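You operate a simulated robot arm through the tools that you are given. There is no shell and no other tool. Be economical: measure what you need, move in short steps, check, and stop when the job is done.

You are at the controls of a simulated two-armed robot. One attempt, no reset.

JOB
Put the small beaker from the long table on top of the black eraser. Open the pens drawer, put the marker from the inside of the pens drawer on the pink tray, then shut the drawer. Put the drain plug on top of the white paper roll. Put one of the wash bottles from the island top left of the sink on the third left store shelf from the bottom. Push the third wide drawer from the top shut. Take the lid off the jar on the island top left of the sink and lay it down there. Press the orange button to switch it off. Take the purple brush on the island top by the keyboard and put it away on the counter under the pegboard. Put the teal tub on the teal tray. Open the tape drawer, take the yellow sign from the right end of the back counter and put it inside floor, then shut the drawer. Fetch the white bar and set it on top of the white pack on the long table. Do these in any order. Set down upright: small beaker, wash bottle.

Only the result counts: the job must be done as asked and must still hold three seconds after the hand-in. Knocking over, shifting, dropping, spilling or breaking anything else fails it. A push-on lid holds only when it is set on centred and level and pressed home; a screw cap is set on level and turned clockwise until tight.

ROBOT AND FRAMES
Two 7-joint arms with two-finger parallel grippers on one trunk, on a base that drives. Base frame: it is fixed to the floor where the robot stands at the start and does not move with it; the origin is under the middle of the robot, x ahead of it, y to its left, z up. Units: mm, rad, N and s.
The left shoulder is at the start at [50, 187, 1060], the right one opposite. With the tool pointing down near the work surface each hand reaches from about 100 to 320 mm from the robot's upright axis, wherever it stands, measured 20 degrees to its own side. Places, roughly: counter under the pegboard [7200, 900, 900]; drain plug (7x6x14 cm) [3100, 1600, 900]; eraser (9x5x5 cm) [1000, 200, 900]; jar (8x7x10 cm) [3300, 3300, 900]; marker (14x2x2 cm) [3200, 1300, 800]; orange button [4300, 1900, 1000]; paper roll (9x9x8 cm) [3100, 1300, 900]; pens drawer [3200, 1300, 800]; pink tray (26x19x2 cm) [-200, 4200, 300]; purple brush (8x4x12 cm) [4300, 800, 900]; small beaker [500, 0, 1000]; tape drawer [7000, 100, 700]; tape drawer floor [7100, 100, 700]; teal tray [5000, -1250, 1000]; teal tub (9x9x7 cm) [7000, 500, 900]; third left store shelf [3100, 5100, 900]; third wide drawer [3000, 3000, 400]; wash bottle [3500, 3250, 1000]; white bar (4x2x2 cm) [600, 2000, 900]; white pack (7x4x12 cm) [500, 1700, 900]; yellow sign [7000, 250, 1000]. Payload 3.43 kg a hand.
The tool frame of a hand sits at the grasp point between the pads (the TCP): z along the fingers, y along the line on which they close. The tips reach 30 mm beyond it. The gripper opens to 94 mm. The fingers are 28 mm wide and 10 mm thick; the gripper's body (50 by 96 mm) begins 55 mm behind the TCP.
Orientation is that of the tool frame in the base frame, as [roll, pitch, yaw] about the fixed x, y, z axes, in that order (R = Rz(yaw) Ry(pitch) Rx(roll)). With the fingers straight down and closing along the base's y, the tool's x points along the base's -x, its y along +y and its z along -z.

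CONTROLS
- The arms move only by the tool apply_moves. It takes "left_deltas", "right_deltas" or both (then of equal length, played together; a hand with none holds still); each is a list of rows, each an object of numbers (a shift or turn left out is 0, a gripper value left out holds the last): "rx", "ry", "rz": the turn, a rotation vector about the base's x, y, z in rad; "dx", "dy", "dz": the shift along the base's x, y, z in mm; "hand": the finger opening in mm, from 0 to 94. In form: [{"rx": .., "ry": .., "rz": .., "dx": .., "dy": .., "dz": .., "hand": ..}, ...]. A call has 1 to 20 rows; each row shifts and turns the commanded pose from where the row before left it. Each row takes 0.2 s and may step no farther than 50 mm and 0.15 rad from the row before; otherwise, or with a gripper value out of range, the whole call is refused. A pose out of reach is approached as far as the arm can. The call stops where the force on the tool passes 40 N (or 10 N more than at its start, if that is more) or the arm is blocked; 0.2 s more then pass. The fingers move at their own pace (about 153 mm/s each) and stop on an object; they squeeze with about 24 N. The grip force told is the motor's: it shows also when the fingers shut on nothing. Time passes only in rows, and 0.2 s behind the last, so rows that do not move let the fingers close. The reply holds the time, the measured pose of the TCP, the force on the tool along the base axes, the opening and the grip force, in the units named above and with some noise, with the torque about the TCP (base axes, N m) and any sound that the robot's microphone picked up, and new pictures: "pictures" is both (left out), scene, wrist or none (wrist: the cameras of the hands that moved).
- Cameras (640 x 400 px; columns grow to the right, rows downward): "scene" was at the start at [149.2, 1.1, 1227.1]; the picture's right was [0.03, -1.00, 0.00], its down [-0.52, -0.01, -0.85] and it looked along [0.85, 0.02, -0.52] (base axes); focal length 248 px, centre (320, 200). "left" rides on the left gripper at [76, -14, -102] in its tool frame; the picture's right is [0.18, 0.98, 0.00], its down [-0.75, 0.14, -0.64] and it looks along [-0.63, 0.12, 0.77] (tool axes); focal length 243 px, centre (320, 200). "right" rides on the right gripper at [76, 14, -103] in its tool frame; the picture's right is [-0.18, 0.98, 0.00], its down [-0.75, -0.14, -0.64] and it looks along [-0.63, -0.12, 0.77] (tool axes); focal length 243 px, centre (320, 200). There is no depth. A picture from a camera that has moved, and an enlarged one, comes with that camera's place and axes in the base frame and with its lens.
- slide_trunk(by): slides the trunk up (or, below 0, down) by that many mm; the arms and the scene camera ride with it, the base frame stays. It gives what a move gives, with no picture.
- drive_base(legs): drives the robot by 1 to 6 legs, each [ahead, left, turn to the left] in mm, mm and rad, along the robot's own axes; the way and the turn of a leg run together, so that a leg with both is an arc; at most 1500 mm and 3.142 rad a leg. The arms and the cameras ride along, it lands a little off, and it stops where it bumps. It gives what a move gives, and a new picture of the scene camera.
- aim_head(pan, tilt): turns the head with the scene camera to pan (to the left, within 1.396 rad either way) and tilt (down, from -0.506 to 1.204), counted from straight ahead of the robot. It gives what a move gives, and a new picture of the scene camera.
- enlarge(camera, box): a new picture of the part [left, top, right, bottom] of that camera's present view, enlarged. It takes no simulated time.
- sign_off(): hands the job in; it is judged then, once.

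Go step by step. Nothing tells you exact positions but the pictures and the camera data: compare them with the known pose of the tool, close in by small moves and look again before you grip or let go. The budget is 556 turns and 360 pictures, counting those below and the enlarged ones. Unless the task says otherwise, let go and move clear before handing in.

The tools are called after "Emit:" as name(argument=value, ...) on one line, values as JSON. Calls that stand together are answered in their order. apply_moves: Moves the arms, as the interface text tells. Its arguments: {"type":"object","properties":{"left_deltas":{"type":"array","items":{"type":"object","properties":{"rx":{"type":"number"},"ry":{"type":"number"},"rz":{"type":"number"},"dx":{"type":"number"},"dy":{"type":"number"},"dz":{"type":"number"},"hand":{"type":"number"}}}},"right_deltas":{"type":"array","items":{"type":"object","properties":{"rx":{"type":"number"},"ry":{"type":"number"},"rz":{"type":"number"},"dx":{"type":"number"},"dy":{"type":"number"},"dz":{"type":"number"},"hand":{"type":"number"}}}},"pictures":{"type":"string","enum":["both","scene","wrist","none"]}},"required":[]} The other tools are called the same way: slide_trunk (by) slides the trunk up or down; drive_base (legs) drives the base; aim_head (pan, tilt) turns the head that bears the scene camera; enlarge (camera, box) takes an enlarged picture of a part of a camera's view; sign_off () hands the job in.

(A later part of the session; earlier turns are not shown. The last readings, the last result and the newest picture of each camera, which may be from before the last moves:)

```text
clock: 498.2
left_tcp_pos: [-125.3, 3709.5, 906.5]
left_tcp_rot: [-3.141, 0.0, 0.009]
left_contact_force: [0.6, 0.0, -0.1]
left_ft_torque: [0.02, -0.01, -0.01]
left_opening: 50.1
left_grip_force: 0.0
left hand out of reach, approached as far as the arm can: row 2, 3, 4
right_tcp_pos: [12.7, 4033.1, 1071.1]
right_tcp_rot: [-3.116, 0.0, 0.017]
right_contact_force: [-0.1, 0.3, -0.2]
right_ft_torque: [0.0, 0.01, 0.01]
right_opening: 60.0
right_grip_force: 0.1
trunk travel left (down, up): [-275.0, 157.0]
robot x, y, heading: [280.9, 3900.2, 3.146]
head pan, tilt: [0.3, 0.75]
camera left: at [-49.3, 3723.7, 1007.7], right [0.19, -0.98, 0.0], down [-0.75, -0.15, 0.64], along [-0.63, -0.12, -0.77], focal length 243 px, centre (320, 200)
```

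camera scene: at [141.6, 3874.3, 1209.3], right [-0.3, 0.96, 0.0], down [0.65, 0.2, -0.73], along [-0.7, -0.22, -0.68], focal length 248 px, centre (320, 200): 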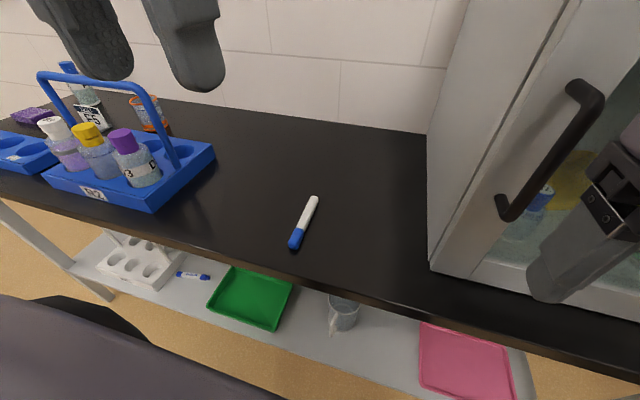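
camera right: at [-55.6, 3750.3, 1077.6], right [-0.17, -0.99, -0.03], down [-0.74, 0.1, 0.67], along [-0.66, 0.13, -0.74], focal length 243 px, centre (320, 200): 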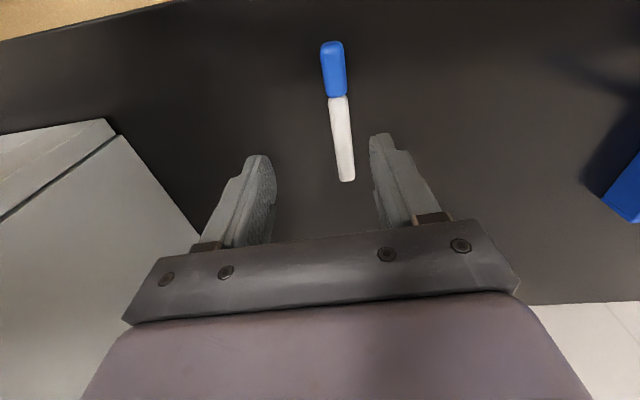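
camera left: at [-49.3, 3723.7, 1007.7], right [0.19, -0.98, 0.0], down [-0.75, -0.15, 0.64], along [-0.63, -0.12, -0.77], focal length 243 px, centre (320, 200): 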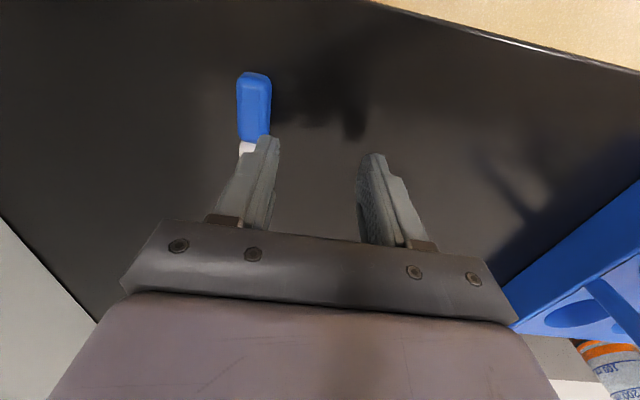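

I need to shift 43 mm in y. I'll rise a little, centre over the marker, and look.

Emit:
apply_moves(left_deltas=[{"dz": 25}, {"dy": 22, "dx": -12}, {"dy": 22, "dx": -12}, {}], pictures="wrist")

```text
clock: 499.2
left_tcp_pos: [-150.6, 3752.6, 931.4]
left_tcp_rot: [-3.14, 0.0, 0.011]
left_contact_force: [-0.6, -0.1, -0.1]
left_ft_torque: [-0.02, -0.04, 0.01]
left_opening: 50.1
left_grip_force: 0.1
right_tcp_pos: [11.9, 4032.3, 1071.7]
right_tcp_rot: [-3.117, 0.002, 0.015]
right_contact_force: [0.0, -0.5, 0.3]
right_ft_torque: [-0.04, 0.02, 0.01]
right_opening: 60.1
right_grip_force: 0.1
trunk travel left (down, up): [-275.0, 157.0]
robot x, y, heading: [278.5, 3901.5, 3.144]
head pan, tilt: [0.3, 0.75]
camera left: at [-73.7, 3767.2, 1032.7], right [0.19, -0.98, 0.0], down [-0.75, -0.15, 0.64], along [-0.63, -0.12, -0.77], focal length 243 px, centre (320, 200)
```

left: 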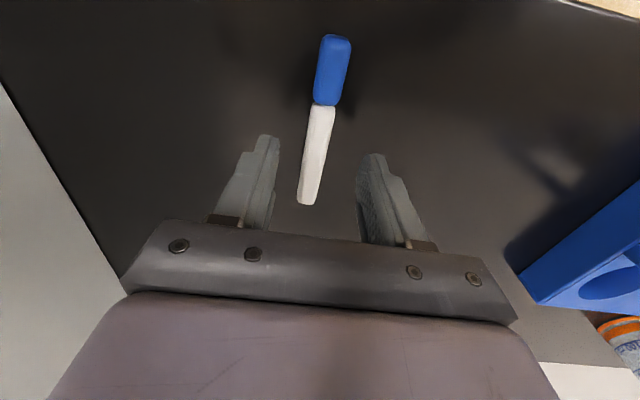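

Emit:
apply_moves(left_deltas=[{"dz": -25}, {"dz": -15}, {"dz": -6}, {}, {"hand": 0}, {}, {}, {}, {"dz": 30}, {"dz": 45}, {"dz": 45}, {"dx": 40}], pictures="wrist")

```text
clock: 501.8
left_tcp_pos: [-105.5, 3748.2, 1007.6]
left_tcp_rot: [-3.14, 0.0, 0.008]
left_contact_force: [0.6, 0.4, -0.5]
left_ft_torque: [-0.01, 0.01, 0.02]
left_opening: 16.7
left_grip_force: 23.6
left hand out of reach, approached as far as the arm can: row 1, 2
right_tcp_pos: [11.7, 4033.3, 1071.8]
right_tcp_rot: [-3.118, 0.001, 0.015]
right_contact_force: [0.0, 0.1, -0.3]
right_ft_torque: [0.0, 0.0, -0.01]
right_opening: 60.0
right_grip_force: 0.1
trunk travel left (down, up): [-275.0, 157.0]
robot x, y, heading: [277.1, 3902.7, 3.143]
head pan, tilt: [0.3, 0.75]
camera left: at [-29.7, 3762.0, 1108.2], right [0.19, -0.98, 0.0], down [-0.75, -0.15, 0.64], along [-0.63, -0.12, -0.77], focal length 243 px, centre (320, 200)
```

left: 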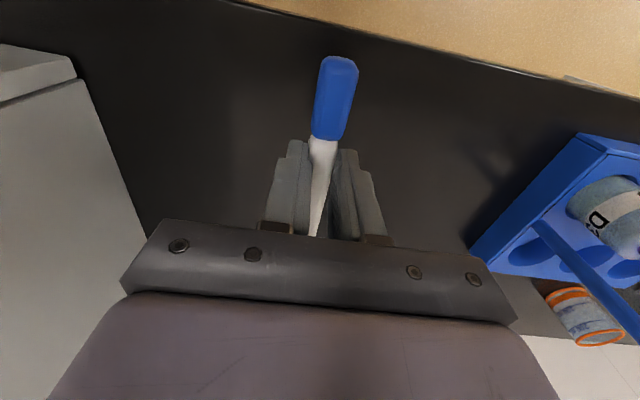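

Gripped again. I'll drive to the end of the long table, facing it.

Emit:
drive_base(legs=[[-450, 0, 0], [0, 0, 1.57], [1150, 0, 0], [0, -290, 0]])

Emit:
aim_head(pan=0.1, tilt=0.75)

```text
clock: 516.5
left_tcp_pos: [609.1, 2363.9, 1006.2]
left_tcp_rot: [-3.139, -0.001, 1.597]
left_contact_force: [0.2, 0.3, -0.4]
left_ft_torque: [-0.03, 0.0, 0.0]
left_opening: 16.7
left_grip_force: 24.5
right_tcp_pos: [322.0, 2477.5, 1071.8]
right_tcp_rot: [-3.117, 0.001, 1.604]
right_contact_force: [-0.6, -0.5, 0.2]
right_ft_torque: [-0.01, -0.01, 0.01]
right_opening: 60.2
right_grip_force: 0.1
trunk travel left (down, up): [-275.0, 157.0]
robot x, y, heading: [449.9, 2749.2, -1.554]
head pan, tilt: [0.3, 0.75]
camera scene: at [477.4, 2607.7, 1209.3], right [-0.95, -0.31, 0.0], down [-0.21, 0.65, -0.73], along [0.23, -0.69, -0.68], focal length 248 px, centre (320, 200)
```

scene: 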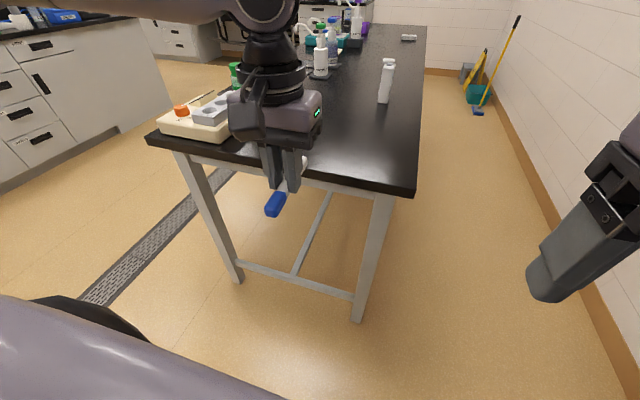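

```text
clock: 517.3
left_tcp_pos: [608.4, 2362.6, 1006.9]
left_tcp_rot: [-3.14, 0.0, 1.595]
left_contact_force: [-0.4, 0.5, 0.1]
left_ft_torque: [0.0, -0.01, 0.01]
left_opening: 16.6
left_grip_force: 23.9
right_tcp_pos: [321.6, 2476.9, 1072.0]
right_tcp_rot: [-3.118, 0.001, 1.603]
right_contact_force: [0.9, 0.5, -0.3]
right_ft_torque: [0.02, 0.0, -0.01]
right_opening: 60.2
right_grip_force: 0.0
trunk travel left (down, up): [-275.0, 157.0]
robot x, y, heading: [449.9, 2743.1, -1.553]
head pan, tilt: [0.099, 0.75]
camera scene: at [461.3, 2604.2, 1209.3], right [-0.99, -0.12, 0.0], down [-0.08, 0.68, -0.73], along [0.09, -0.73, -0.68], focal length 248 px, centre (320, 200)
```

scene: 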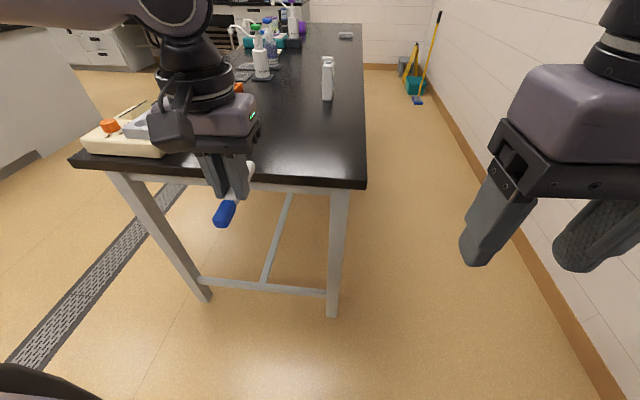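

Emit:
drive_base(legs=[[285, 0, -0.018]])

Emit:
apply_moves(left_deltas=[{"dz": -40}, {"dz": -30}, {"dz": -15}, {"dz": -5}, {"dz": -3}, {"dz": -3}, {}], pictures="scene")

```text
clock: 519.2
left_tcp_pos: [604.0, 2076.2, 1007.1]
left_tcp_rot: [-3.14, -0.001, 1.581]
left_contact_force: [0.4, 0.2, 0.2]
left_ft_torque: [-0.02, 0.0, -0.04]
left_opening: 16.9
left_grip_force: 24.0
right_tcp_pos: [318.9, 2195.6, 1071.8]
right_tcp_rot: [-3.118, -0.001, 1.587]
right_contact_force: [0.3, -0.1, -0.3]
right_ft_torque: [-0.03, -0.02, -0.01]
right_opening: 60.1
right_grip_force: 0.0
trunk travel left (down, up): [-275.0, 157.0]
robot x, y, heading: [452.6, 2462.5, -1.568]
head pan, tilt: [0.099, 0.75]
camera scene: at [460.9, 2319.3, 1209.2], right [-1.0, -0.1, 0.0], down [-0.07, 0.68, -0.73], along [0.07, -0.73, -0.68], focal length 248 px, centre (320, 200)
```

scene: 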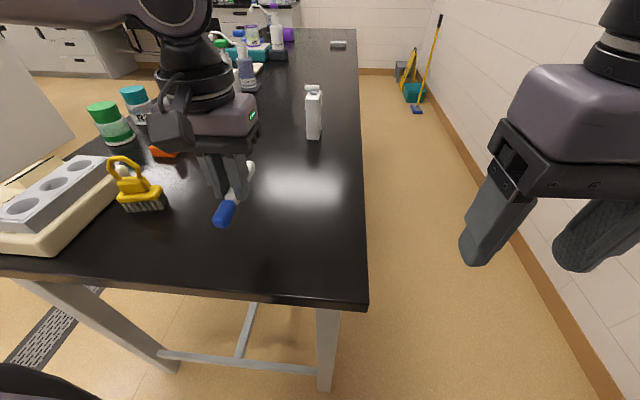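

```text
clock: 520.8
left_tcp_pos: [605.2, 2076.0, 909.8]
left_tcp_rot: [-3.139, 0.001, 1.579]
left_contact_force: [0.3, 0.2, -1.3]
left_ft_torque: [-0.01, 0.0, 0.04]
left_opening: 16.7
left_grip_force: 23.7
right_tcp_pos: [319.8, 2196.6, 1070.9]
right_tcp_rot: [-3.116, 0.001, 1.588]
right_contact_force: [0.9, -0.5, -0.2]
right_ft_torque: [0.02, -0.05, -0.03]
right_opening: 60.1
right_grip_force: 0.1
trunk travel left (down, up): [-275.0, 157.0]
robot x, y, heading: [452.0, 2459.4, -1.573]
head pan, tilt: [0.099, 0.75]
camera scene: at [460.9, 2319.7, 1209.3], right [-1.0, -0.1, 0.0], down [-0.07, 0.68, -0.73], along [0.07, -0.73, -0.68], focal length 248 px, centre (320, 200)
```

scene: 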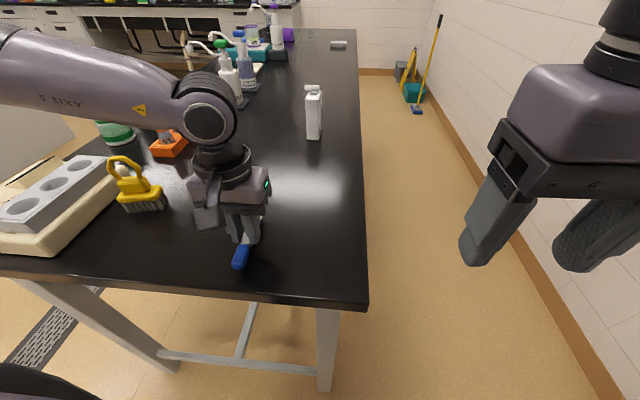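

Emit:
apply_moves(left_deltas=[{"dz": -2}, {"dz": -2}, {"dz": -2}, {"dz": -2}, {"dz": -2}, {"dz": -2}, {}], pictures="none")

```text
clock: 522.4
left_tcp_pos: [604.6, 2076.4, 897.4]
left_tcp_rot: [-3.141, -0.001, 1.579]
left_contact_force: [0.2, 0.4, -0.7]
left_ft_torque: [0.02, -0.01, -0.02]
left_opening: 17.0
left_grip_force: 24.1
right_tcp_pos: [319.4, 2196.0, 1070.2]
right_tcp_rot: [-3.118, 0.0, 1.587]
right_contact_force: [-0.4, 0.7, 0.7]
right_ft_torque: [-0.01, 0.04, 0.02]
right_opening: 60.0
right_grip_force: 0.0
trunk travel left (down, up): [-275.0, 157.0]
robot x, y, heading: [452.8, 2463.7, -1.573]
head pan, tilt: [0.099, 0.75]
```

Emit:
apply_moves(left_deltas=[{"dz": -2}, {"dz": -2}, {"dz": -2}, {"dz": -2}, {"dz": -2}, {"dz": -2}, {}], pictures="none")

```text
clock: 523.9
left_tcp_pos: [604.1, 2077.1, 889.7]
left_tcp_rot: [-3.139, 0.007, 1.58]
left_contact_force: [1.3, 5.7, 16.6]
left_ft_torque: [0.54, -0.18, 0.04]
left_opening: 16.5
left_grip_force: 23.8
right_tcp_pos: [318.5, 2196.4, 1071.7]
right_tcp_rot: [-3.118, 0.002, 1.588]
right_contact_force: [-0.3, 0.4, 0.2]
right_ft_torque: [-0.01, 0.01, 0.0]
right_opening: 60.2
right_grip_force: 0.1
trunk travel left (down, up): [-275.0, 157.0]
robot x, y, heading: [451.5, 2463.4, -1.571]
head pan, tilt: [0.099, 0.75]
stopped in row 7 (left hand): the force on the tool passed its limit at 41 N (the readings are from after the stop); the commanded pose is now the measured one
```

Contact. I'll release, lift the left hand high, and shift the base so the right hand comes over the marker.

Emit:
apply_moves(left_deltas=[{"dz": 1.5}, {"hand": 20}, {"hand": 30}, {"hand": 50}, {"dz": 30}, {"dz": 45}, {"dz": 45}, {"dz": 45}, {"dz": 30}, {"dy": 40}], pictures="none")

Emit:
drive_base(legs=[[0, 285, 0]])

```text
clock: 526.1
left_tcp_pos: [604.4, 2115.7, 1085.7]
left_tcp_rot: [-3.138, 0.004, 1.581]
left_contact_force: [-0.8, 1.5, 0.7]
left_ft_torque: [0.02, -0.03, 0.0]
left_opening: 49.9
left_grip_force: 0.1
right_tcp_pos: [318.3, 2194.9, 1073.4]
right_tcp_rot: [-3.116, -0.001, 1.587]
right_contact_force: [1.2, -1.0, 0.1]
right_ft_torque: [-0.05, -0.03, 0.03]
right_opening: 60.2
right_grip_force: 0.0
trunk travel left (down, up): [-275.0, 157.0]
robot x, y, heading: [451.6, 2460.3, -1.57]
head pan, tilt: [0.099, 0.75]
```

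```text
clock: 529.2
left_tcp_pos: [889.7, 2115.6, 1085.6]
left_tcp_rot: [-3.137, 0.004, 1.579]
left_contact_force: [0.2, 1.1, -0.7]
left_ft_torque: [-0.02, -0.02, -0.04]
left_opening: 49.9
left_grip_force: 0.1
right_tcp_pos: [605.5, 2195.3, 1071.2]
right_tcp_rot: [-3.119, 0.0, 1.586]
right_contact_force: [0.2, -0.5, -0.1]
right_ft_torque: [0.0, 0.01, 0.01]
right_opening: 59.8
right_grip_force: 0.2
trunk travel left (down, up): [-275.0, 157.0]
robot x, y, heading: [736.6, 2460.8, -1.573]
head pan, tilt: [0.099, 0.75]
camera scene: at [747.2, 2319.4, 1209.3], right [-1.0, -0.1, 0.0], down [-0.07, 0.68, -0.73], along [0.07, -0.73, -0.68], focal length 248 px, centre (320, 200)
```

scene: 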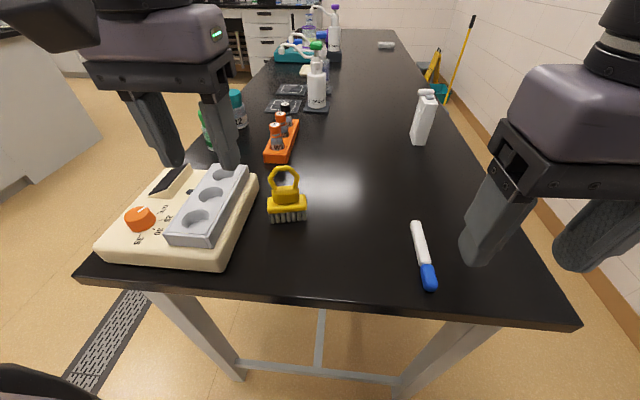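

The marker lies ahead of the right hand. I'll move the right hand over it.

Emit:
apply_moves(right_deltas=[{"dy": -40}, {"dy": -40}, {"dy": -40}, {"dz": -45, "rx": -0.02}, {"dz": -45}, {"dz": -45}, {}], pictures="wrist")

```text
clock: 530.8
left_tcp_pos: [889.8, 2116.0, 1085.6]
left_tcp_rot: [-3.14, 0.005, 1.58]
left_contact_force: [0.6, -0.7, -0.5]
left_ft_torque: [0.0, 0.03, -0.01]
left_opening: 50.1
left_grip_force: 0.0
right_tcp_pos: [605.4, 2074.9, 936.6]
right_tcp_rot: [-3.117, 0.022, 1.587]
right_contact_force: [-0.1, 0.4, -0.8]
right_ft_torque: [-0.02, -0.02, 0.03]
right_opening: 60.1
right_grip_force: 0.0
trunk travel left (down, up): [-275.0, 157.0]
robot x, y, heading: [734.3, 2461.7, -1.568]
head pan, tilt: [0.099, 0.75]
camera right: at [620.9, 2154.2, 1035.6], right [0.99, -0.17, -0.02], down [-0.11, -0.74, 0.66], along [-0.13, -0.65, -0.75], focal length 243 px, centre (320, 200)
```

right: 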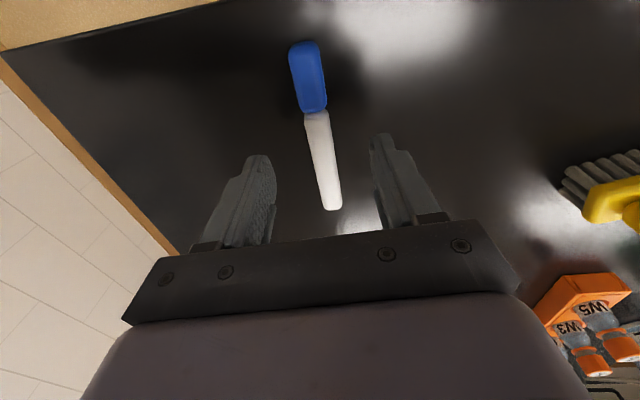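

Aligned. I'll descend and grip with the right hand.

Emit:
apply_moves(right_deltas=[{"rx": 0.022, "dz": -20}, {"dz": -15}, {"dz": -8}, {}, {"hand": 0}, {}, {}, {}, {"dz": 20}, {"dz": 40}, {"dz": 45}], pictures="wrist")

```text
clock: 533.2
left_tcp_pos: [889.5, 2114.6, 1084.7]
left_tcp_rot: [-3.139, 0.005, 1.579]
left_contact_force: [0.2, -0.3, -0.4]
left_ft_torque: [0.04, -0.02, 0.02]
left_opening: 50.1
left_grip_force: 0.0
right_tcp_pos: [606.0, 2074.7, 998.1]
right_tcp_rot: [-3.116, -0.003, 1.586]
right_contact_force: [0.0, 0.3, -0.3]
right_ft_torque: [0.01, 0.0, 0.0]
right_opening: 16.6
right_grip_force: 24.0
trunk travel left (down, up): [-275.0, 157.0]
robot x, y, heading: [735.5, 2461.9, -1.57]
head pan, tilt: [0.099, 0.75]
camera right: at [621.9, 2152.0, 1100.4], right [0.99, -0.17, -0.02], down [-0.11, -0.76, 0.64], along [-0.13, -0.63, -0.77], focal length 243 px, centre (320, 200)
```

right: 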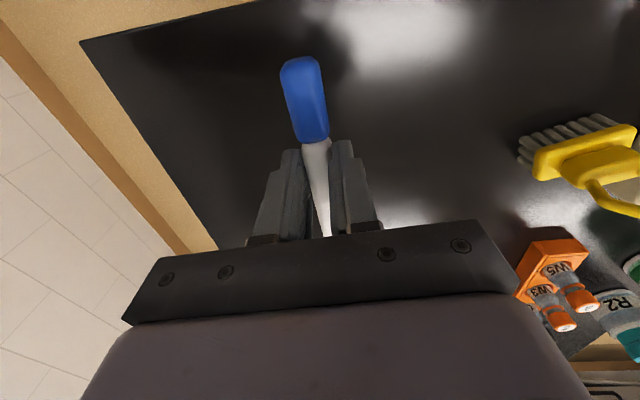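

The right hand has the marker. I'll drive back to the tray side of the bench.

Emit:
drive_base(legs=[[-300, 0, 0], [0, 0, -1.57], [0, -1350, 0]])

Emit:
slide_trunk(by=-275)

Emit:
aim_head(pan=-0.1, tilt=0.6)

```text
clock: 550.7
left_tcp_pos: [390.9, 3963.5, 1085.1]
left_tcp_rot: [-3.138, 0.005, -0.001]
left_contact_force: [-0.7, -0.4, 0.0]
left_ft_torque: [0.02, 0.01, -0.01]
left_opening: 49.9
left_grip_force: 0.0
right_tcp_pos: [353.4, 4248.2, 998.0]
right_tcp_rot: [-3.118, -0.002, 0.006]
right_contact_force: [0.4, -1.1, 0.1]
right_ft_torque: [0.0, 0.04, 0.0]
right_opening: 16.6
right_grip_force: 24.5
trunk travel left (down, up): [-275.0, 157.0]
robot x, y, heading: [738.6, 4111.0, 3.135]
head pan, tilt: [0.099, 0.75]
camera scene: at [598.3, 4104.2, 1209.3], right [-0.09, 1.0, 0.0], down [0.68, 0.06, -0.73], along [-0.73, -0.07, -0.68], focal length 248 px, centre (320, 200)
```

scene: 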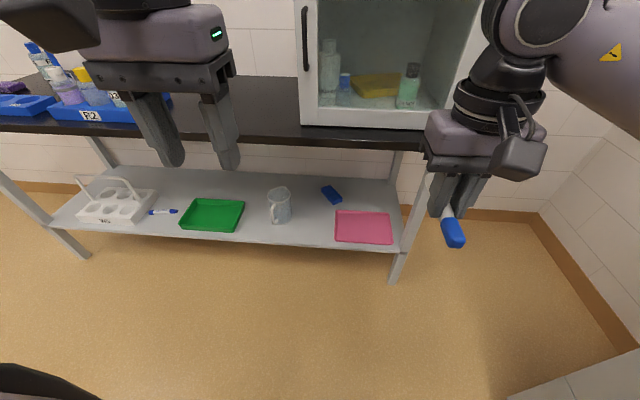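

```text
clock: 553.5
left_tcp_pos: [390.7, 3962.5, 809.7]
left_tcp_rot: [-3.139, 0.005, -0.001]
left_contact_force: [0.0, 0.6, 0.5]
left_ft_torque: [0.03, 0.04, 0.03]
left_opening: 50.0
left_grip_force: 0.1
right_tcp_pos: [353.6, 4247.2, 723.0]
right_tcp_rot: [-3.115, -0.001, 0.006]
right_contact_force: [0.8, 0.4, 0.4]
right_ft_torque: [-0.01, 0.01, -0.01]
right_opening: 16.5
right_grip_force: 24.1
trunk travel left (down, up): [0.0, 432.0]
robot x, y, heading: [738.4, 4113.6, 3.131]
head pan, tilt: [0.099, 0.75]
```

```text
clock: 554.2
left_tcp_pos: [390.7, 3963.0, 809.4]
left_tcp_rot: [-3.138, 0.005, 0.0]
left_contact_force: [1.4, 0.1, -0.4]
left_ft_torque: [0.02, 0.01, 0.0]
left_opening: 50.0
left_grip_force: 0.0
right_tcp_pos: [353.2, 4248.3, 723.8]
right_tcp_rot: [-3.116, -0.003, 0.007]
right_contact_force: [-1.0, -1.0, 0.1]
right_ft_torque: [0.0, 0.0, 0.04]
right_opening: 16.8
right_grip_force: 24.2
trunk travel left (down, up): [0.0, 432.0]
robot x, y, heading: [738.6, 4116.0, 3.13]
head pan, tilt: [-0.099, 0.6]
camera scene: at [593.0, 4121.2, 947.1], right [0.11, 0.99, 0.0], down [0.56, -0.06, -0.82], along [-0.82, 0.09, -0.57], focal length 248 px, centre (320, 200)
```

scene: 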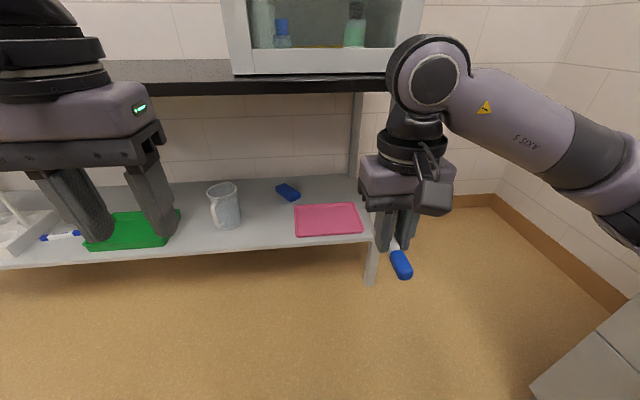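

The tray spans x≈-128 to -331, y≈4110 to 4378, rim z≈275. I'll turn the marker along y, lower it here in free space, and test the forward reach.

Emit:
apply_moves(right_deltas=[{"rz": -0.15, "dz": -40}, {"rz": -0.15, "dz": -40}, {"rz": -0.15, "dz": -40}, {"rz": -0.15, "dz": -40}, {"rz": -0.15, "dz": -40}, {"rz": -0.15, "dz": -40}, {"rz": -0.15, "dz": -40}, {"rz": -0.15, "dz": -40}, {"rz": -0.15, "dz": -40}, {"rz": -0.15}, {"rz": -0.07}, {"dx": -30}, {"dx": -30}, {"dx": -30}, {}], pictures="scene")

```text
clock: 557.5
left_tcp_pos: [390.3, 3963.5, 810.4]
left_tcp_rot: [-3.138, 0.007, -0.001]
left_contact_force: [0.2, -0.4, 0.2]
left_ft_torque: [-0.02, 0.01, -0.01]
left_opening: 50.1
left_grip_force: 0.1
right_tcp_pos: [263.2, 4248.2, 364.4]
right_tcp_rot: [-3.117, -0.002, -1.563]
right_contact_force: [-0.7, -0.2, 0.8]
right_ft_torque: [-0.03, 0.02, 0.0]
right_opening: 16.7
right_grip_force: 24.0
trunk travel left (down, up): [0.0, 432.0]
robot x, y, heading: [741.3, 4112.1, 3.133]
head pan, tilt: [-0.099, 0.6]
camera scene: at [593.0, 4121.2, 947.1], right [0.11, 0.99, 0.0], down [0.56, -0.06, -0.83], along [-0.82, 0.09, -0.56], focal length 248 px, centre (320, 200)
```

scene: 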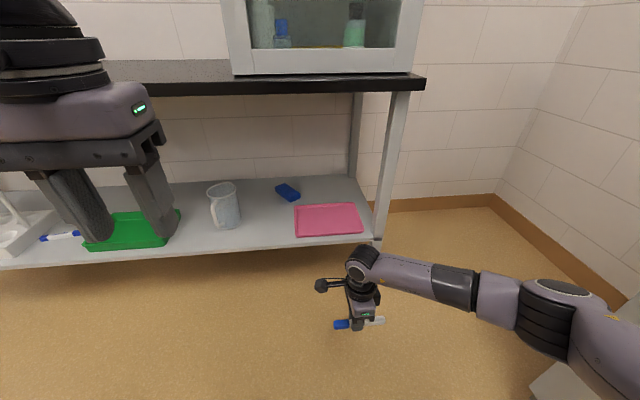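

The right arm reaches 478 mm ahead at z=364 with the marker level. To keep its forearm clear of the bench leg I'll approach turned 0.3 rad to the right; first I'll tuck the left hand up and back.

Emit:
apply_moves(left_deltas=[{"dz": 40}, {"dz": 40}, {"dz": 30, "dx": 30}, {"dx": 40}, {"dx": 30}], pictures="none")

Emit:
drive_base(legs=[[0, 0, -0.29], [0, 313, 0], [250, 0, 0]])

```text
clock: 558.6
left_tcp_pos: [492.0, 3958.2, 919.6]
left_tcp_rot: [-3.14, 0.003, -0.001]
left_contact_force: [-0.1, -0.6, -0.6]
left_ft_torque: [0.01, -0.03, 0.0]
left_opening: 49.9
left_grip_force: 0.0
left hand out of reach, approached as far as the arm can: row 2
right_tcp_pos: [262.3, 4247.7, 363.0]
right_tcp_rot: [-3.116, -0.001, -1.559]
right_contact_force: [0.7, 0.3, -0.6]
right_ft_torque: [0.02, 0.0, 0.01]
right_opening: 16.5
right_grip_force: 23.8
trunk travel left (down, up): [0.0, 432.0]
robot x, y, heading: [736.4, 4112.4, 3.129]
head pan, tilt: [-0.099, 0.6]
```

```text
clock: 564.3
left_tcp_pos: [128.3, 3813.0, 920.7]
left_tcp_rot: [-3.137, 0.007, -0.295]
left_contact_force: [0.4, 0.2, 0.5]
left_ft_torque: [-0.01, 0.02, 0.02]
left_opening: 50.0
left_grip_force: 0.1
right_tcp_pos: [-6.3, 4156.6, 364.6]
right_tcp_rot: [-3.118, -0.002, -1.855]
right_contact_force: [0.1, -0.3, -0.5]
right_ft_torque: [-0.01, 0.04, -0.02]
right_opening: 16.2
right_grip_force: 23.9
trunk travel left (down, up): [0.0, 432.0]
robot x, y, heading: [408.9, 3887.5, 2.837]
head pan, tilt: [-0.099, 0.6]
camera scene: at [272.5, 3939.4, 947.1], right [0.39, 0.92, 0.0], down [0.52, -0.22, -0.83], along [-0.76, 0.32, -0.56], focal length 248 px, centre (320, 200)
```

scene: 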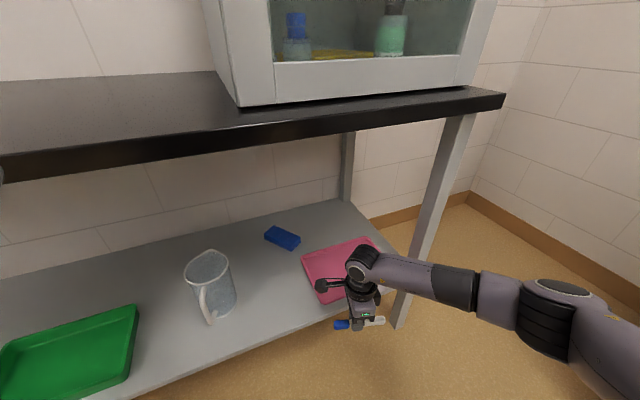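

Everything lines up; I'll go forward another 177 mm to be over the front part of the tray, clear of the leg.

Emit:
drive_base(legs=[[100, 0, 0], [77, 0, 0]])

Emit:
enlarge(camera="right", box=[0, 0, 640, 400])

```text
clock: 566.2
left_tcp_pos: [-31.8, 3863.5, 918.3]
left_tcp_rot: [-3.14, 0.004, -0.289]
left_contact_force: [-1.0, -0.5, 0.7]
left_ft_torque: [0.02, 0.03, -0.01]
left_opening: 50.0
left_grip_force: 0.2
right_tcp_pos: [-169.4, 4207.8, 362.5]
right_tcp_rot: [-3.118, -0.003, -1.852]
right_contact_force: [0.9, -0.4, -0.7]
right_ft_torque: [0.01, -0.02, 0.0]
right_opening: 16.8
right_grip_force: 23.9
trunk travel left (down, up): [0.0, 432.0]
robot x, y, heading: [246.7, 3934.7, 2.845]
head pan, tilt: [-0.099, 0.6]
stopped in leg 2: the robot was blocked; the commanded pose is now the measured one
camera scene: at [111.4, 3990.7, 947.1], right [0.39, 0.92, 0.0], down [0.52, -0.22, -0.83], along [-0.76, 0.32, -0.56], focal length 248 px, centre (320, 200)
```

scene: 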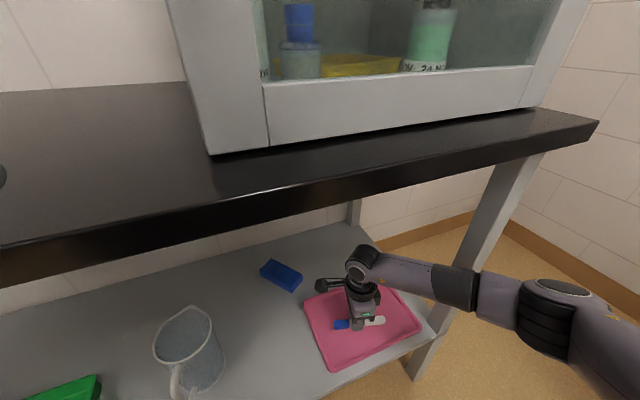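

```text
1.00 times, centred on (320, 200) of right (not enlarged: the box is as wide or as high as the picture)
camera zoom: at [-205.9, 4139.5, 465.4], right [-0.89, 0.45, -0.02], down [0.33, 0.69, 0.64], along [0.31, 0.57, -0.76], focal length 243 px, centre (320, 200)
```

zoom: 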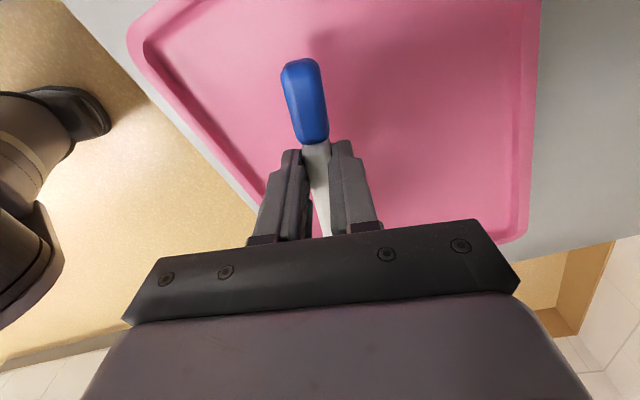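

The marker is over the tray. I'll square it to the tray, shift it slightly deeper, and lower.

Emit:
apply_moves(right_deltas=[{"rz": 0.14, "dx": -6}, {"rz": 0.14, "dx": -6}, {"dz": -20}, {"dz": -15}, {}], pictures="both")

```text
clock: 567.5
left_tcp_pos: [-30.4, 3862.1, 919.9]
left_tcp_rot: [-3.138, 0.005, -0.289]
left_contact_force: [0.3, 1.0, 0.0]
left_ft_torque: [0.03, -0.04, 0.0]
left_opening: 49.9
left_grip_force: 0.1
right_tcp_pos: [-185.4, 4206.8, 336.3]
right_tcp_rot: [-3.129, -0.002, -1.572]
right_contact_force: [3.8, 1.0, 38.6]
right_ft_torque: [0.0, 0.24, 0.17]
right_opening: 16.6
right_grip_force: 24.2
trunk travel left (down, up): [0.0, 432.0]
robot x, y, heading: [248.4, 3941.8, 2.835]
head pan, tilt: [-0.099, 0.6]
camera scene: at [113.3, 3989.6, 948.2], right [0.39, 0.92, 0.0], down [0.52, -0.22, -0.83], along [-0.76, 0.32, -0.56], focal length 248 px, centre (320, 200)
camera right: at [-200.0, 4131.3, 437.0], right [-0.98, 0.19, -0.01], down [0.13, 0.75, 0.64], along [0.13, 0.63, -0.77], focal length 243 px, centre (320, 200)
```

scene: 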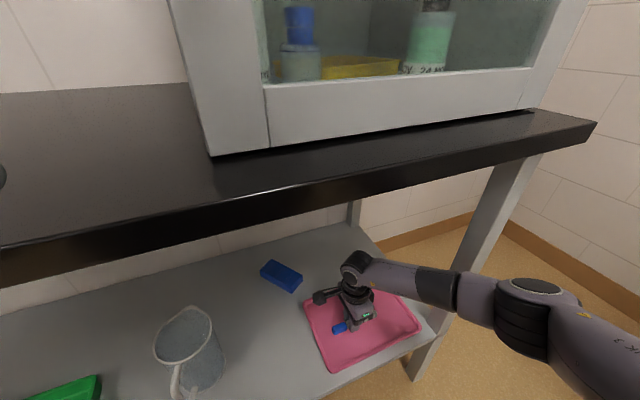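
right: 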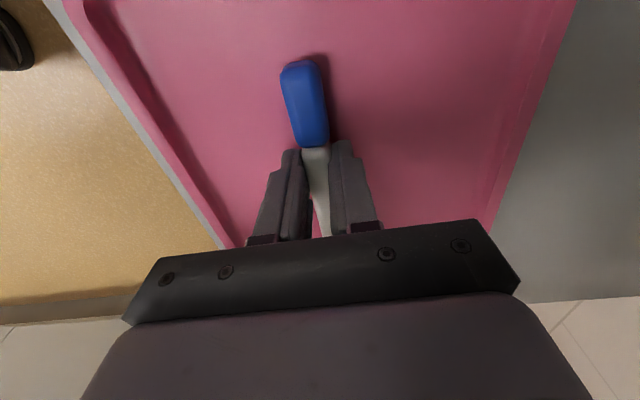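

The marker touches the tray floor. I'll unload, release gently, and lift away.

Emit:
apply_moves(right_deltas=[{"dz": 4}, {"hand": 19}, {"hand": 25}, {"hand": 50}, {}, {"dz": 20}, {"dz": 30}, {}], pictures="wrist")

```text
clock: 569.2
left_tcp_pos: [-32.8, 3863.1, 919.0]
left_tcp_rot: [-3.14, 0.002, -0.288]
left_contact_force: [-0.5, 0.0, 0.0]
left_ft_torque: [0.05, -0.02, 0.03]
left_opening: 50.2
left_grip_force: 0.0
right_tcp_pos: [-181.8, 4206.2, 382.4]
right_tcp_rot: [-3.118, 0.0, -1.575]
right_contact_force: [-0.1, -0.3, -0.6]
right_ft_torque: [0.02, 0.0, 0.01]
right_opening: 49.8
right_grip_force: 0.0
trunk travel left (down, up): [0.0, 432.0]
robot x, y, heading: [251.0, 3936.6, 2.839]
head pan, tilt: [-0.099, 0.6]
camera right: at [-198.0, 4131.5, 484.0], right [-0.98, 0.19, -0.02], down [0.13, 0.75, 0.64], along [0.14, 0.63, -0.76], focal length 243 px, centre (320, 200)
```

right: 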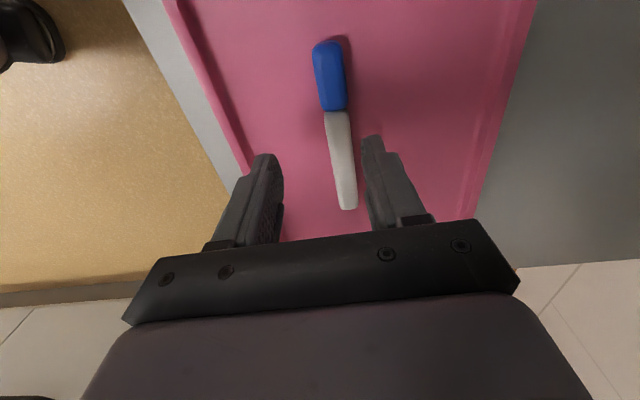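

The marker lies in the pink tray. I'll back straight out and restore the arms.

Emit:
drive_base(legs=[[-400, 0, 0]])

Emit:
apply_moves(right_deltas=[{"dz": 45}, {"dz": 45}, {"dz": 45}, {"dz": 45}, {"dz": 45}, {"dz": 45}, {"dz": 45}, {"dz": 40, "dx": 30}, {"dx": 40, "rz": 0.15}, {"dx": 40, "rz": 0.15}, {"rz": 0.15}, {"rz": 0.15}, {"rz": 0.15}, {"rz": 0.15}, {"rz": 0.15}, {"rz": 0.15}, {"rz": 0.08}, {"hand": 94}], pictures="scene")

Emit:
slide_trunk(by=275)

```text
clock: 571.7
left_tcp_pos: [349.0, 3745.1, 920.2]
left_tcp_rot: [3.141, 0.002, -0.288]
left_contact_force: [-0.5, 0.0, 1.1]
left_ft_torque: [-0.01, 0.0, 0.02]
left_opening: 50.0
left_grip_force: 0.0
right_tcp_pos: [199.9, 4089.4, 382.6]
right_tcp_rot: [-3.118, -0.002, -1.573]
right_contact_force: [1.2, -0.1, -0.3]
right_ft_torque: [0.0, 0.01, 0.02]
right_opening: 50.3
right_grip_force: 0.1
trunk travel left (down, up): [0.0, 432.0]
robot x, y, heading: [629.2, 3821.7, 2.838]
head pan, tilt: [-0.099, 0.6]
camera scene: at [492.6, 3872.7, 947.1], right [0.39, 0.92, 0.0], down [0.52, -0.22, -0.83], along [-0.76, 0.32, -0.56], focal length 248 px, centre (320, 200)
```

scene: 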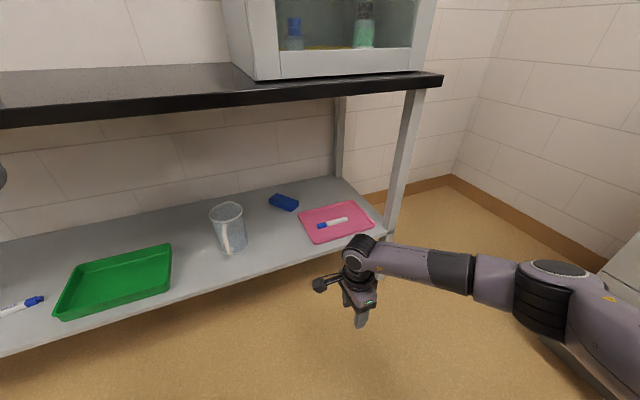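

```text
clock: 575.5
left_tcp_pos: [349.1, 3744.4, 916.9]
left_tcp_rot: [-3.14, 0.002, -0.29]
left_contact_force: [1.2, 0.7, 0.2]
left_ft_torque: [-0.02, 0.02, -0.03]
left_opening: 49.9
left_grip_force: 0.1
right_tcp_pos: [309.5, 4087.1, 737.7]
right_tcp_rot: [-3.119, -0.002, -0.291]
right_contact_force: [0.4, 0.4, 0.1]
right_ft_torque: [-0.01, 0.01, 0.02]
right_opening: 94.1
right_grip_force: 0.1
trunk travel left (down, up): [0.0, 432.0]
robot x, y, heading: [626.5, 3821.6, 2.842]
head pan, tilt: [-0.099, 0.6]
camera scene: at [492.6, 3872.6, 947.1], right [0.39, 0.92, 0.0], down [0.52, -0.22, -0.83], along [-0.76, 0.32, -0.56], focal length 248 px, centre (320, 200)
```

scene: 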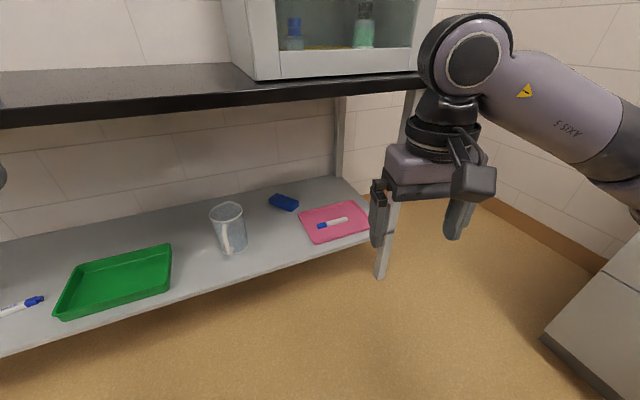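

```text
clock: 578.3
left_tcp_pos: [347.6, 3745.5, 1193.1]
left_tcp_rot: [-3.14, 0.001, -0.287]
left_contact_force: [-0.9, -0.3, -0.3]
left_ft_torque: [0.03, 0.03, -0.02]
left_opening: 50.1
left_grip_force: 0.0
right_tcp_pos: [310.7, 4087.8, 1012.0]
right_tcp_rot: [-3.118, -0.001, -0.294]
right_contact_force: [0.2, 0.5, 0.7]
right_ft_torque: [0.01, -0.03, -0.02]
right_opening: 94.0
right_grip_force: 0.0
trunk travel left (down, up): [-275.0, 157.0]
robot x, y, heading: [630.6, 3820.6, 2.843]
head pan, tilt: [-0.099, 0.6]
```

Now to the island's left end for the jar and the wash bottles.

Emit:
drive_base(legs=[[0, 0, -1.42], [0, 0, -1.42], [1400, 0, 0], [300, -500, 0]])

Emit:
aim_head(pan=0.0, tilt=0.4)

```text
clock: 596.8
left_tcp_pos: [2585.7, 3516.5, 1193.2]
left_tcp_rot: [-3.141, 0.002, -3.111]
left_contact_force: [-0.8, -0.4, 0.3]
left_ft_torque: [0.0, -0.03, 0.0]
left_opening: 49.8
left_grip_force: 0.0
right_tcp_pos: [2730.1, 3201.2, 1012.4]
right_tcp_rot: [-3.118, -0.002, -3.116]
right_contact_force: [0.1, -0.6, -1.3]
right_ft_torque: [-0.01, -0.03, 0.0]
right_opening: 94.0
right_grip_force: 0.0
trunk travel left (down, up): [-275.0, 157.0]
robot x, y, heading: [2343.3, 3353.0, 0.017]
head pan, tilt: [-0.099, 0.6]
camera scene: at [2490.8, 3347.1, 1222.1], right [-0.08, -1.0, 0.0], down [-0.56, 0.05, -0.83], along [0.82, -0.07, -0.56], focal length 248 px, centre (320, 200)
```

scene: 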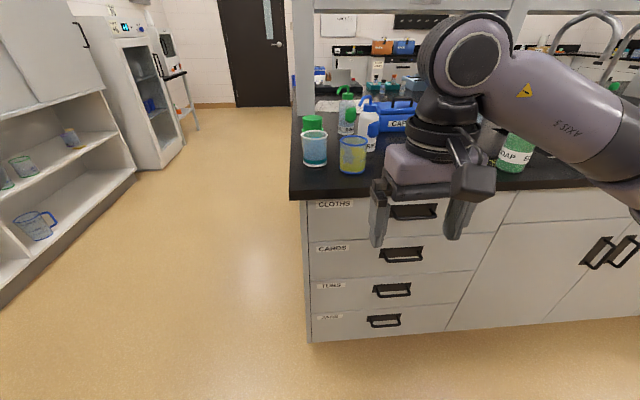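

```text
clock: 597.5
left_tcp_pos: [2585.9, 3515.3, 1194.0]
left_tcp_rot: [-3.141, 0.002, -3.111]
left_contact_force: [-0.2, 0.1, -0.2]
left_ft_torque: [0.01, -0.01, 0.02]
left_opening: 50.0
left_grip_force: 0.1
right_tcp_pos: [2730.3, 3201.3, 1012.3]
right_tcp_rot: [-3.121, -0.002, -3.115]
right_contact_force: [0.2, -0.7, 0.1]
right_ft_torque: [0.01, 0.01, 0.02]
right_opening: 94.0
right_grip_force: 0.0
trunk travel left (down, up): [-275.0, 157.0]
robot x, y, heading: [2341.8, 3356.4, 0.018]
head pan, tilt: [0.0, 0.4]
camera scene: at [2495.2, 3356.1, 1240.3], right [0.02, -1.0, 0.0], down [-0.39, -0.01, -0.92], along [0.92, 0.02, -0.39], focal length 248 px, centre (320, 200)
```

scene: 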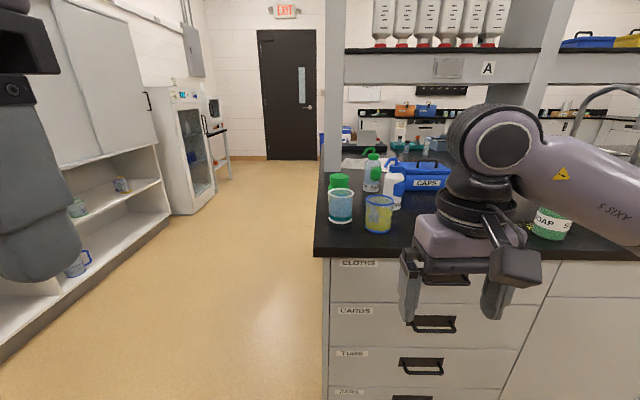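

Emit:
enlarge(camera="scene", box=[310, 130, 470, 250])

```text
3.33 times, centred on (390, 190) of scene
camera zoom: at [2495.2, 3356.1, 1240.3], right [0.02, -1.0, 0.0], down [-0.39, -0.01, -0.92], along [0.92, 0.02, -0.39], focal length 828 px, centre (87, 233)
```

zoom: 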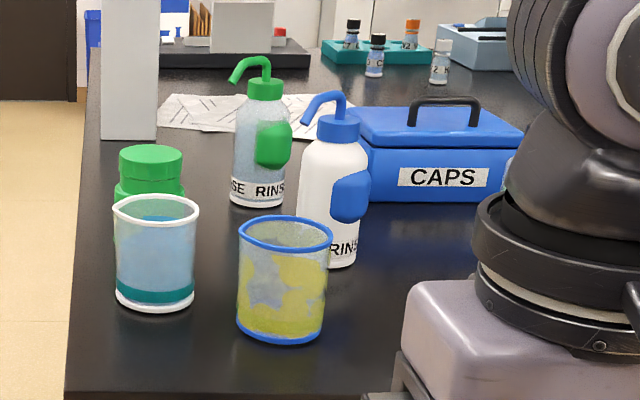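

I see the jar (green lid) behind a beaker, and two wash bottles farther in. The island's end (y≈3380) gives the best access. I'll go round there, facing the end.

Emit:
drive_base(legs=[[0, 560, -0.017], [880, 0, 0], [0, 0, -1.57]])

Emit:
aim_head(pan=0.0, tilt=0.5)

```text
clock: 610.9
left_tcp_pos: [3376.3, 3660.1, 1193.7]
left_tcp_rot: [-3.14, 0.003, 1.583]
left_contact_force: [-0.5, -0.7, 0.2]
left_ft_torque: [0.0, 0.01, 0.01]
left_opening: 50.3
left_grip_force: 0.0
right_tcp_pos: [3060.0, 3523.2, 1012.9]
right_tcp_rot: [-3.119, -0.001, 1.578]
right_contact_force: [0.2, 0.9, -0.5]
right_ft_torque: [0.01, 0.04, 0.0]
right_opening: 94.0
right_grip_force: 0.1
trunk travel left (down, up): [-275.0, 157.0]
robot x, y, heading: [3223.1, 3907.3, -1.57]
head pan, tilt: [0.0, 0.4]
camera scene: at [3221.0, 3754.6, 1240.4], right [-1.0, 0.0, 0.0], down [0.0, 0.39, -0.92], along [0.0, -0.92, -0.39], focal length 248 px, centre (320, 200)
```

scene: 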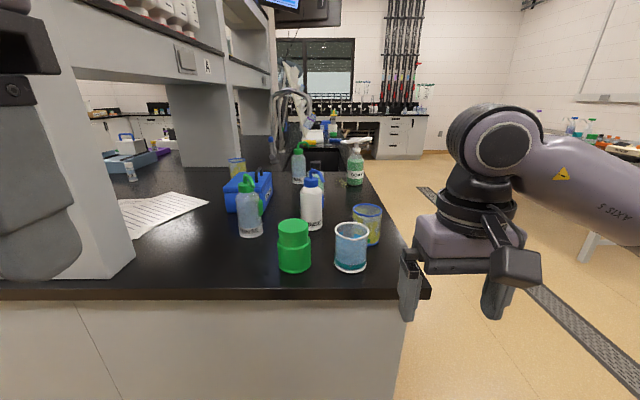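

```text
clock: 611.6
left_tcp_pos: [3376.6, 3661.6, 1193.6]
left_tcp_rot: [-3.141, 0.002, 1.581]
left_contact_force: [-0.2, -0.1, -0.2]
left_ft_torque: [0.01, 0.02, 0.0]
left_opening: 50.3
left_grip_force: 0.1
right_tcp_pos: [3059.9, 3523.6, 1011.6]
right_tcp_rot: [-3.12, -0.003, 1.576]
right_contact_force: [-0.5, 0.3, -1.3]
right_ft_torque: [0.0, 0.0, -0.02]
right_opening: 94.0
right_grip_force: 0.1
trunk travel left (down, up): [-275.0, 157.0]
robot x, y, heading: [3221.6, 3906.9, -1.574]
head pan, tilt: [0.0, 0.499]
camera scene: at [3221.1, 3756.2, 1231.3], right [-1.0, 0.0, 0.0], down [0.0, 0.48, -0.88], along [0.0, -0.88, -0.48], focal length 248 px, centre (320, 200)
```

scene: 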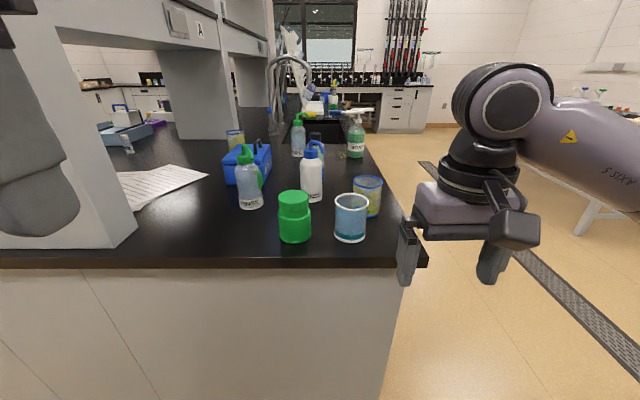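

Emit:
enlarge(camera="scene", box=[220, 130, 400, 265])

```text
2.96 times, centred on (310, 198) of scene
camera zoom: at [3221.1, 3756.2, 1231.3], right [-1.0, 0.0, 0.0], down [0.0, 0.48, -0.88], along [0.0, -0.88, -0.48], focal length 736 px, centre (350, 207)
```

zoom: 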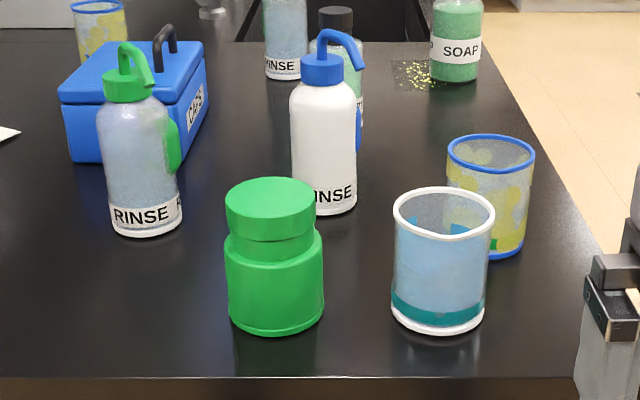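

The jar stands at about [3275, 3320], its lid 60 mm wide with the top at z≈1000. I'll raise the right hand and bring it over the jar.

Emit:
apply_moves(right_deltas=[{"dz": 40, "ry": -0.022}, {"dz": 40}, {}], pictures="none")

Emit:
drive_base(legs=[[0, 188, 0], [205, 0, 0]])

```text
clock: 612.4
left_tcp_pos: [3375.7, 3660.8, 1194.1]
left_tcp_rot: [-3.14, 0.001, 1.58]
left_contact_force: [0.3, 0.9, -0.5]
left_ft_torque: [-0.01, -0.03, 0.0]
left_opening: 50.4
left_grip_force: 0.1
right_tcp_pos: [3060.0, 3523.6, 1092.6]
right_tcp_rot: [-3.142, -0.001, 1.578]
right_contact_force: [-0.9, -0.2, 0.1]
right_ft_torque: [0.02, -0.01, -0.01]
right_opening: 93.8
right_grip_force: 0.0
trunk travel left (down, up): [-275.0, 157.0]
robot x, y, heading: [3218.1, 3903.9, -1.571]
head pan, tilt: [0.0, 0.499]
```

```text
clock: 615.9
left_tcp_pos: [3565.5, 3455.9, 1193.4]
left_tcp_rot: [-3.14, 0.002, 1.581]
left_contact_force: [0.2, 1.1, -0.4]
left_ft_torque: [0.0, -0.02, -0.01]
left_opening: 49.9
left_grip_force: 0.1
right_tcp_pos: [3248.6, 3317.9, 1092.5]
right_tcp_rot: [3.141, 0.0, 1.576]
right_contact_force: [0.6, 0.2, 0.5]
right_ft_torque: [0.0, -0.03, -0.01]
right_opening: 94.0
right_grip_force: 0.0
trunk travel left (down, up): [-275.0, 157.0]
robot x, y, heading: [3409.2, 3701.7, -1.568]
head pan, tilt: [0.0, 0.499]
camera scene: at [3409.4, 3550.2, 1231.1], right [-1.0, 0.0, 0.0], down [0.0, 0.48, -0.88], along [0.0, -0.88, -0.48], focal length 248 px, centre (320, 200)
```

scene: 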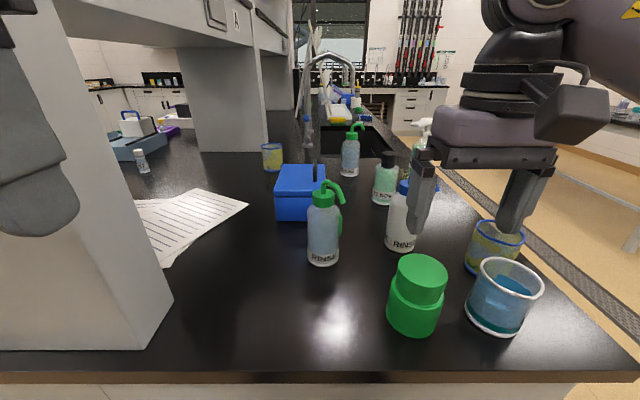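

Emit:
apply_moves(right_deltas=[{"dx": 29}, {"dz": -20}, {}], pictures="wrist")

```text
clock: 616.7
left_tcp_pos: [3564.6, 3456.2, 1192.1]
left_tcp_rot: [-3.139, 0.0, 1.582]
left_contact_force: [-0.6, 0.2, 0.0]
left_ft_torque: [-0.03, 0.02, 0.02]
left_opening: 50.0
left_grip_force: 0.0
right_tcp_pos: [3277.3, 3319.0, 1072.7]
right_tcp_rot: [-3.14, -0.001, 1.577]
right_contact_force: [-0.8, 1.6, -0.2]
right_ft_torque: [0.0, -0.01, -0.01]
right_opening: 94.1
right_grip_force: 0.0
trunk travel left (down, up): [-275.0, 157.0]
robot x, y, heading: [3409.2, 3702.5, -1.571]
head pan, tilt: [0.0, 0.499]
camera right: at [3291.3, 3395.2, 1174.9], right [0.98, -0.18, 0.0], down [-0.14, -0.75, 0.64], along [-0.12, -0.63, -0.77], focal length 243 px, centre (320, 200)
```

right: 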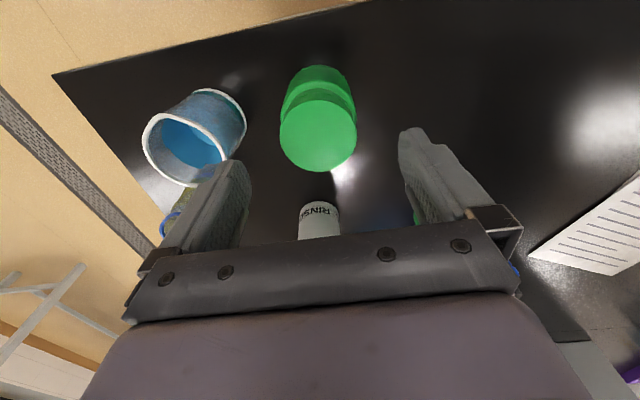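

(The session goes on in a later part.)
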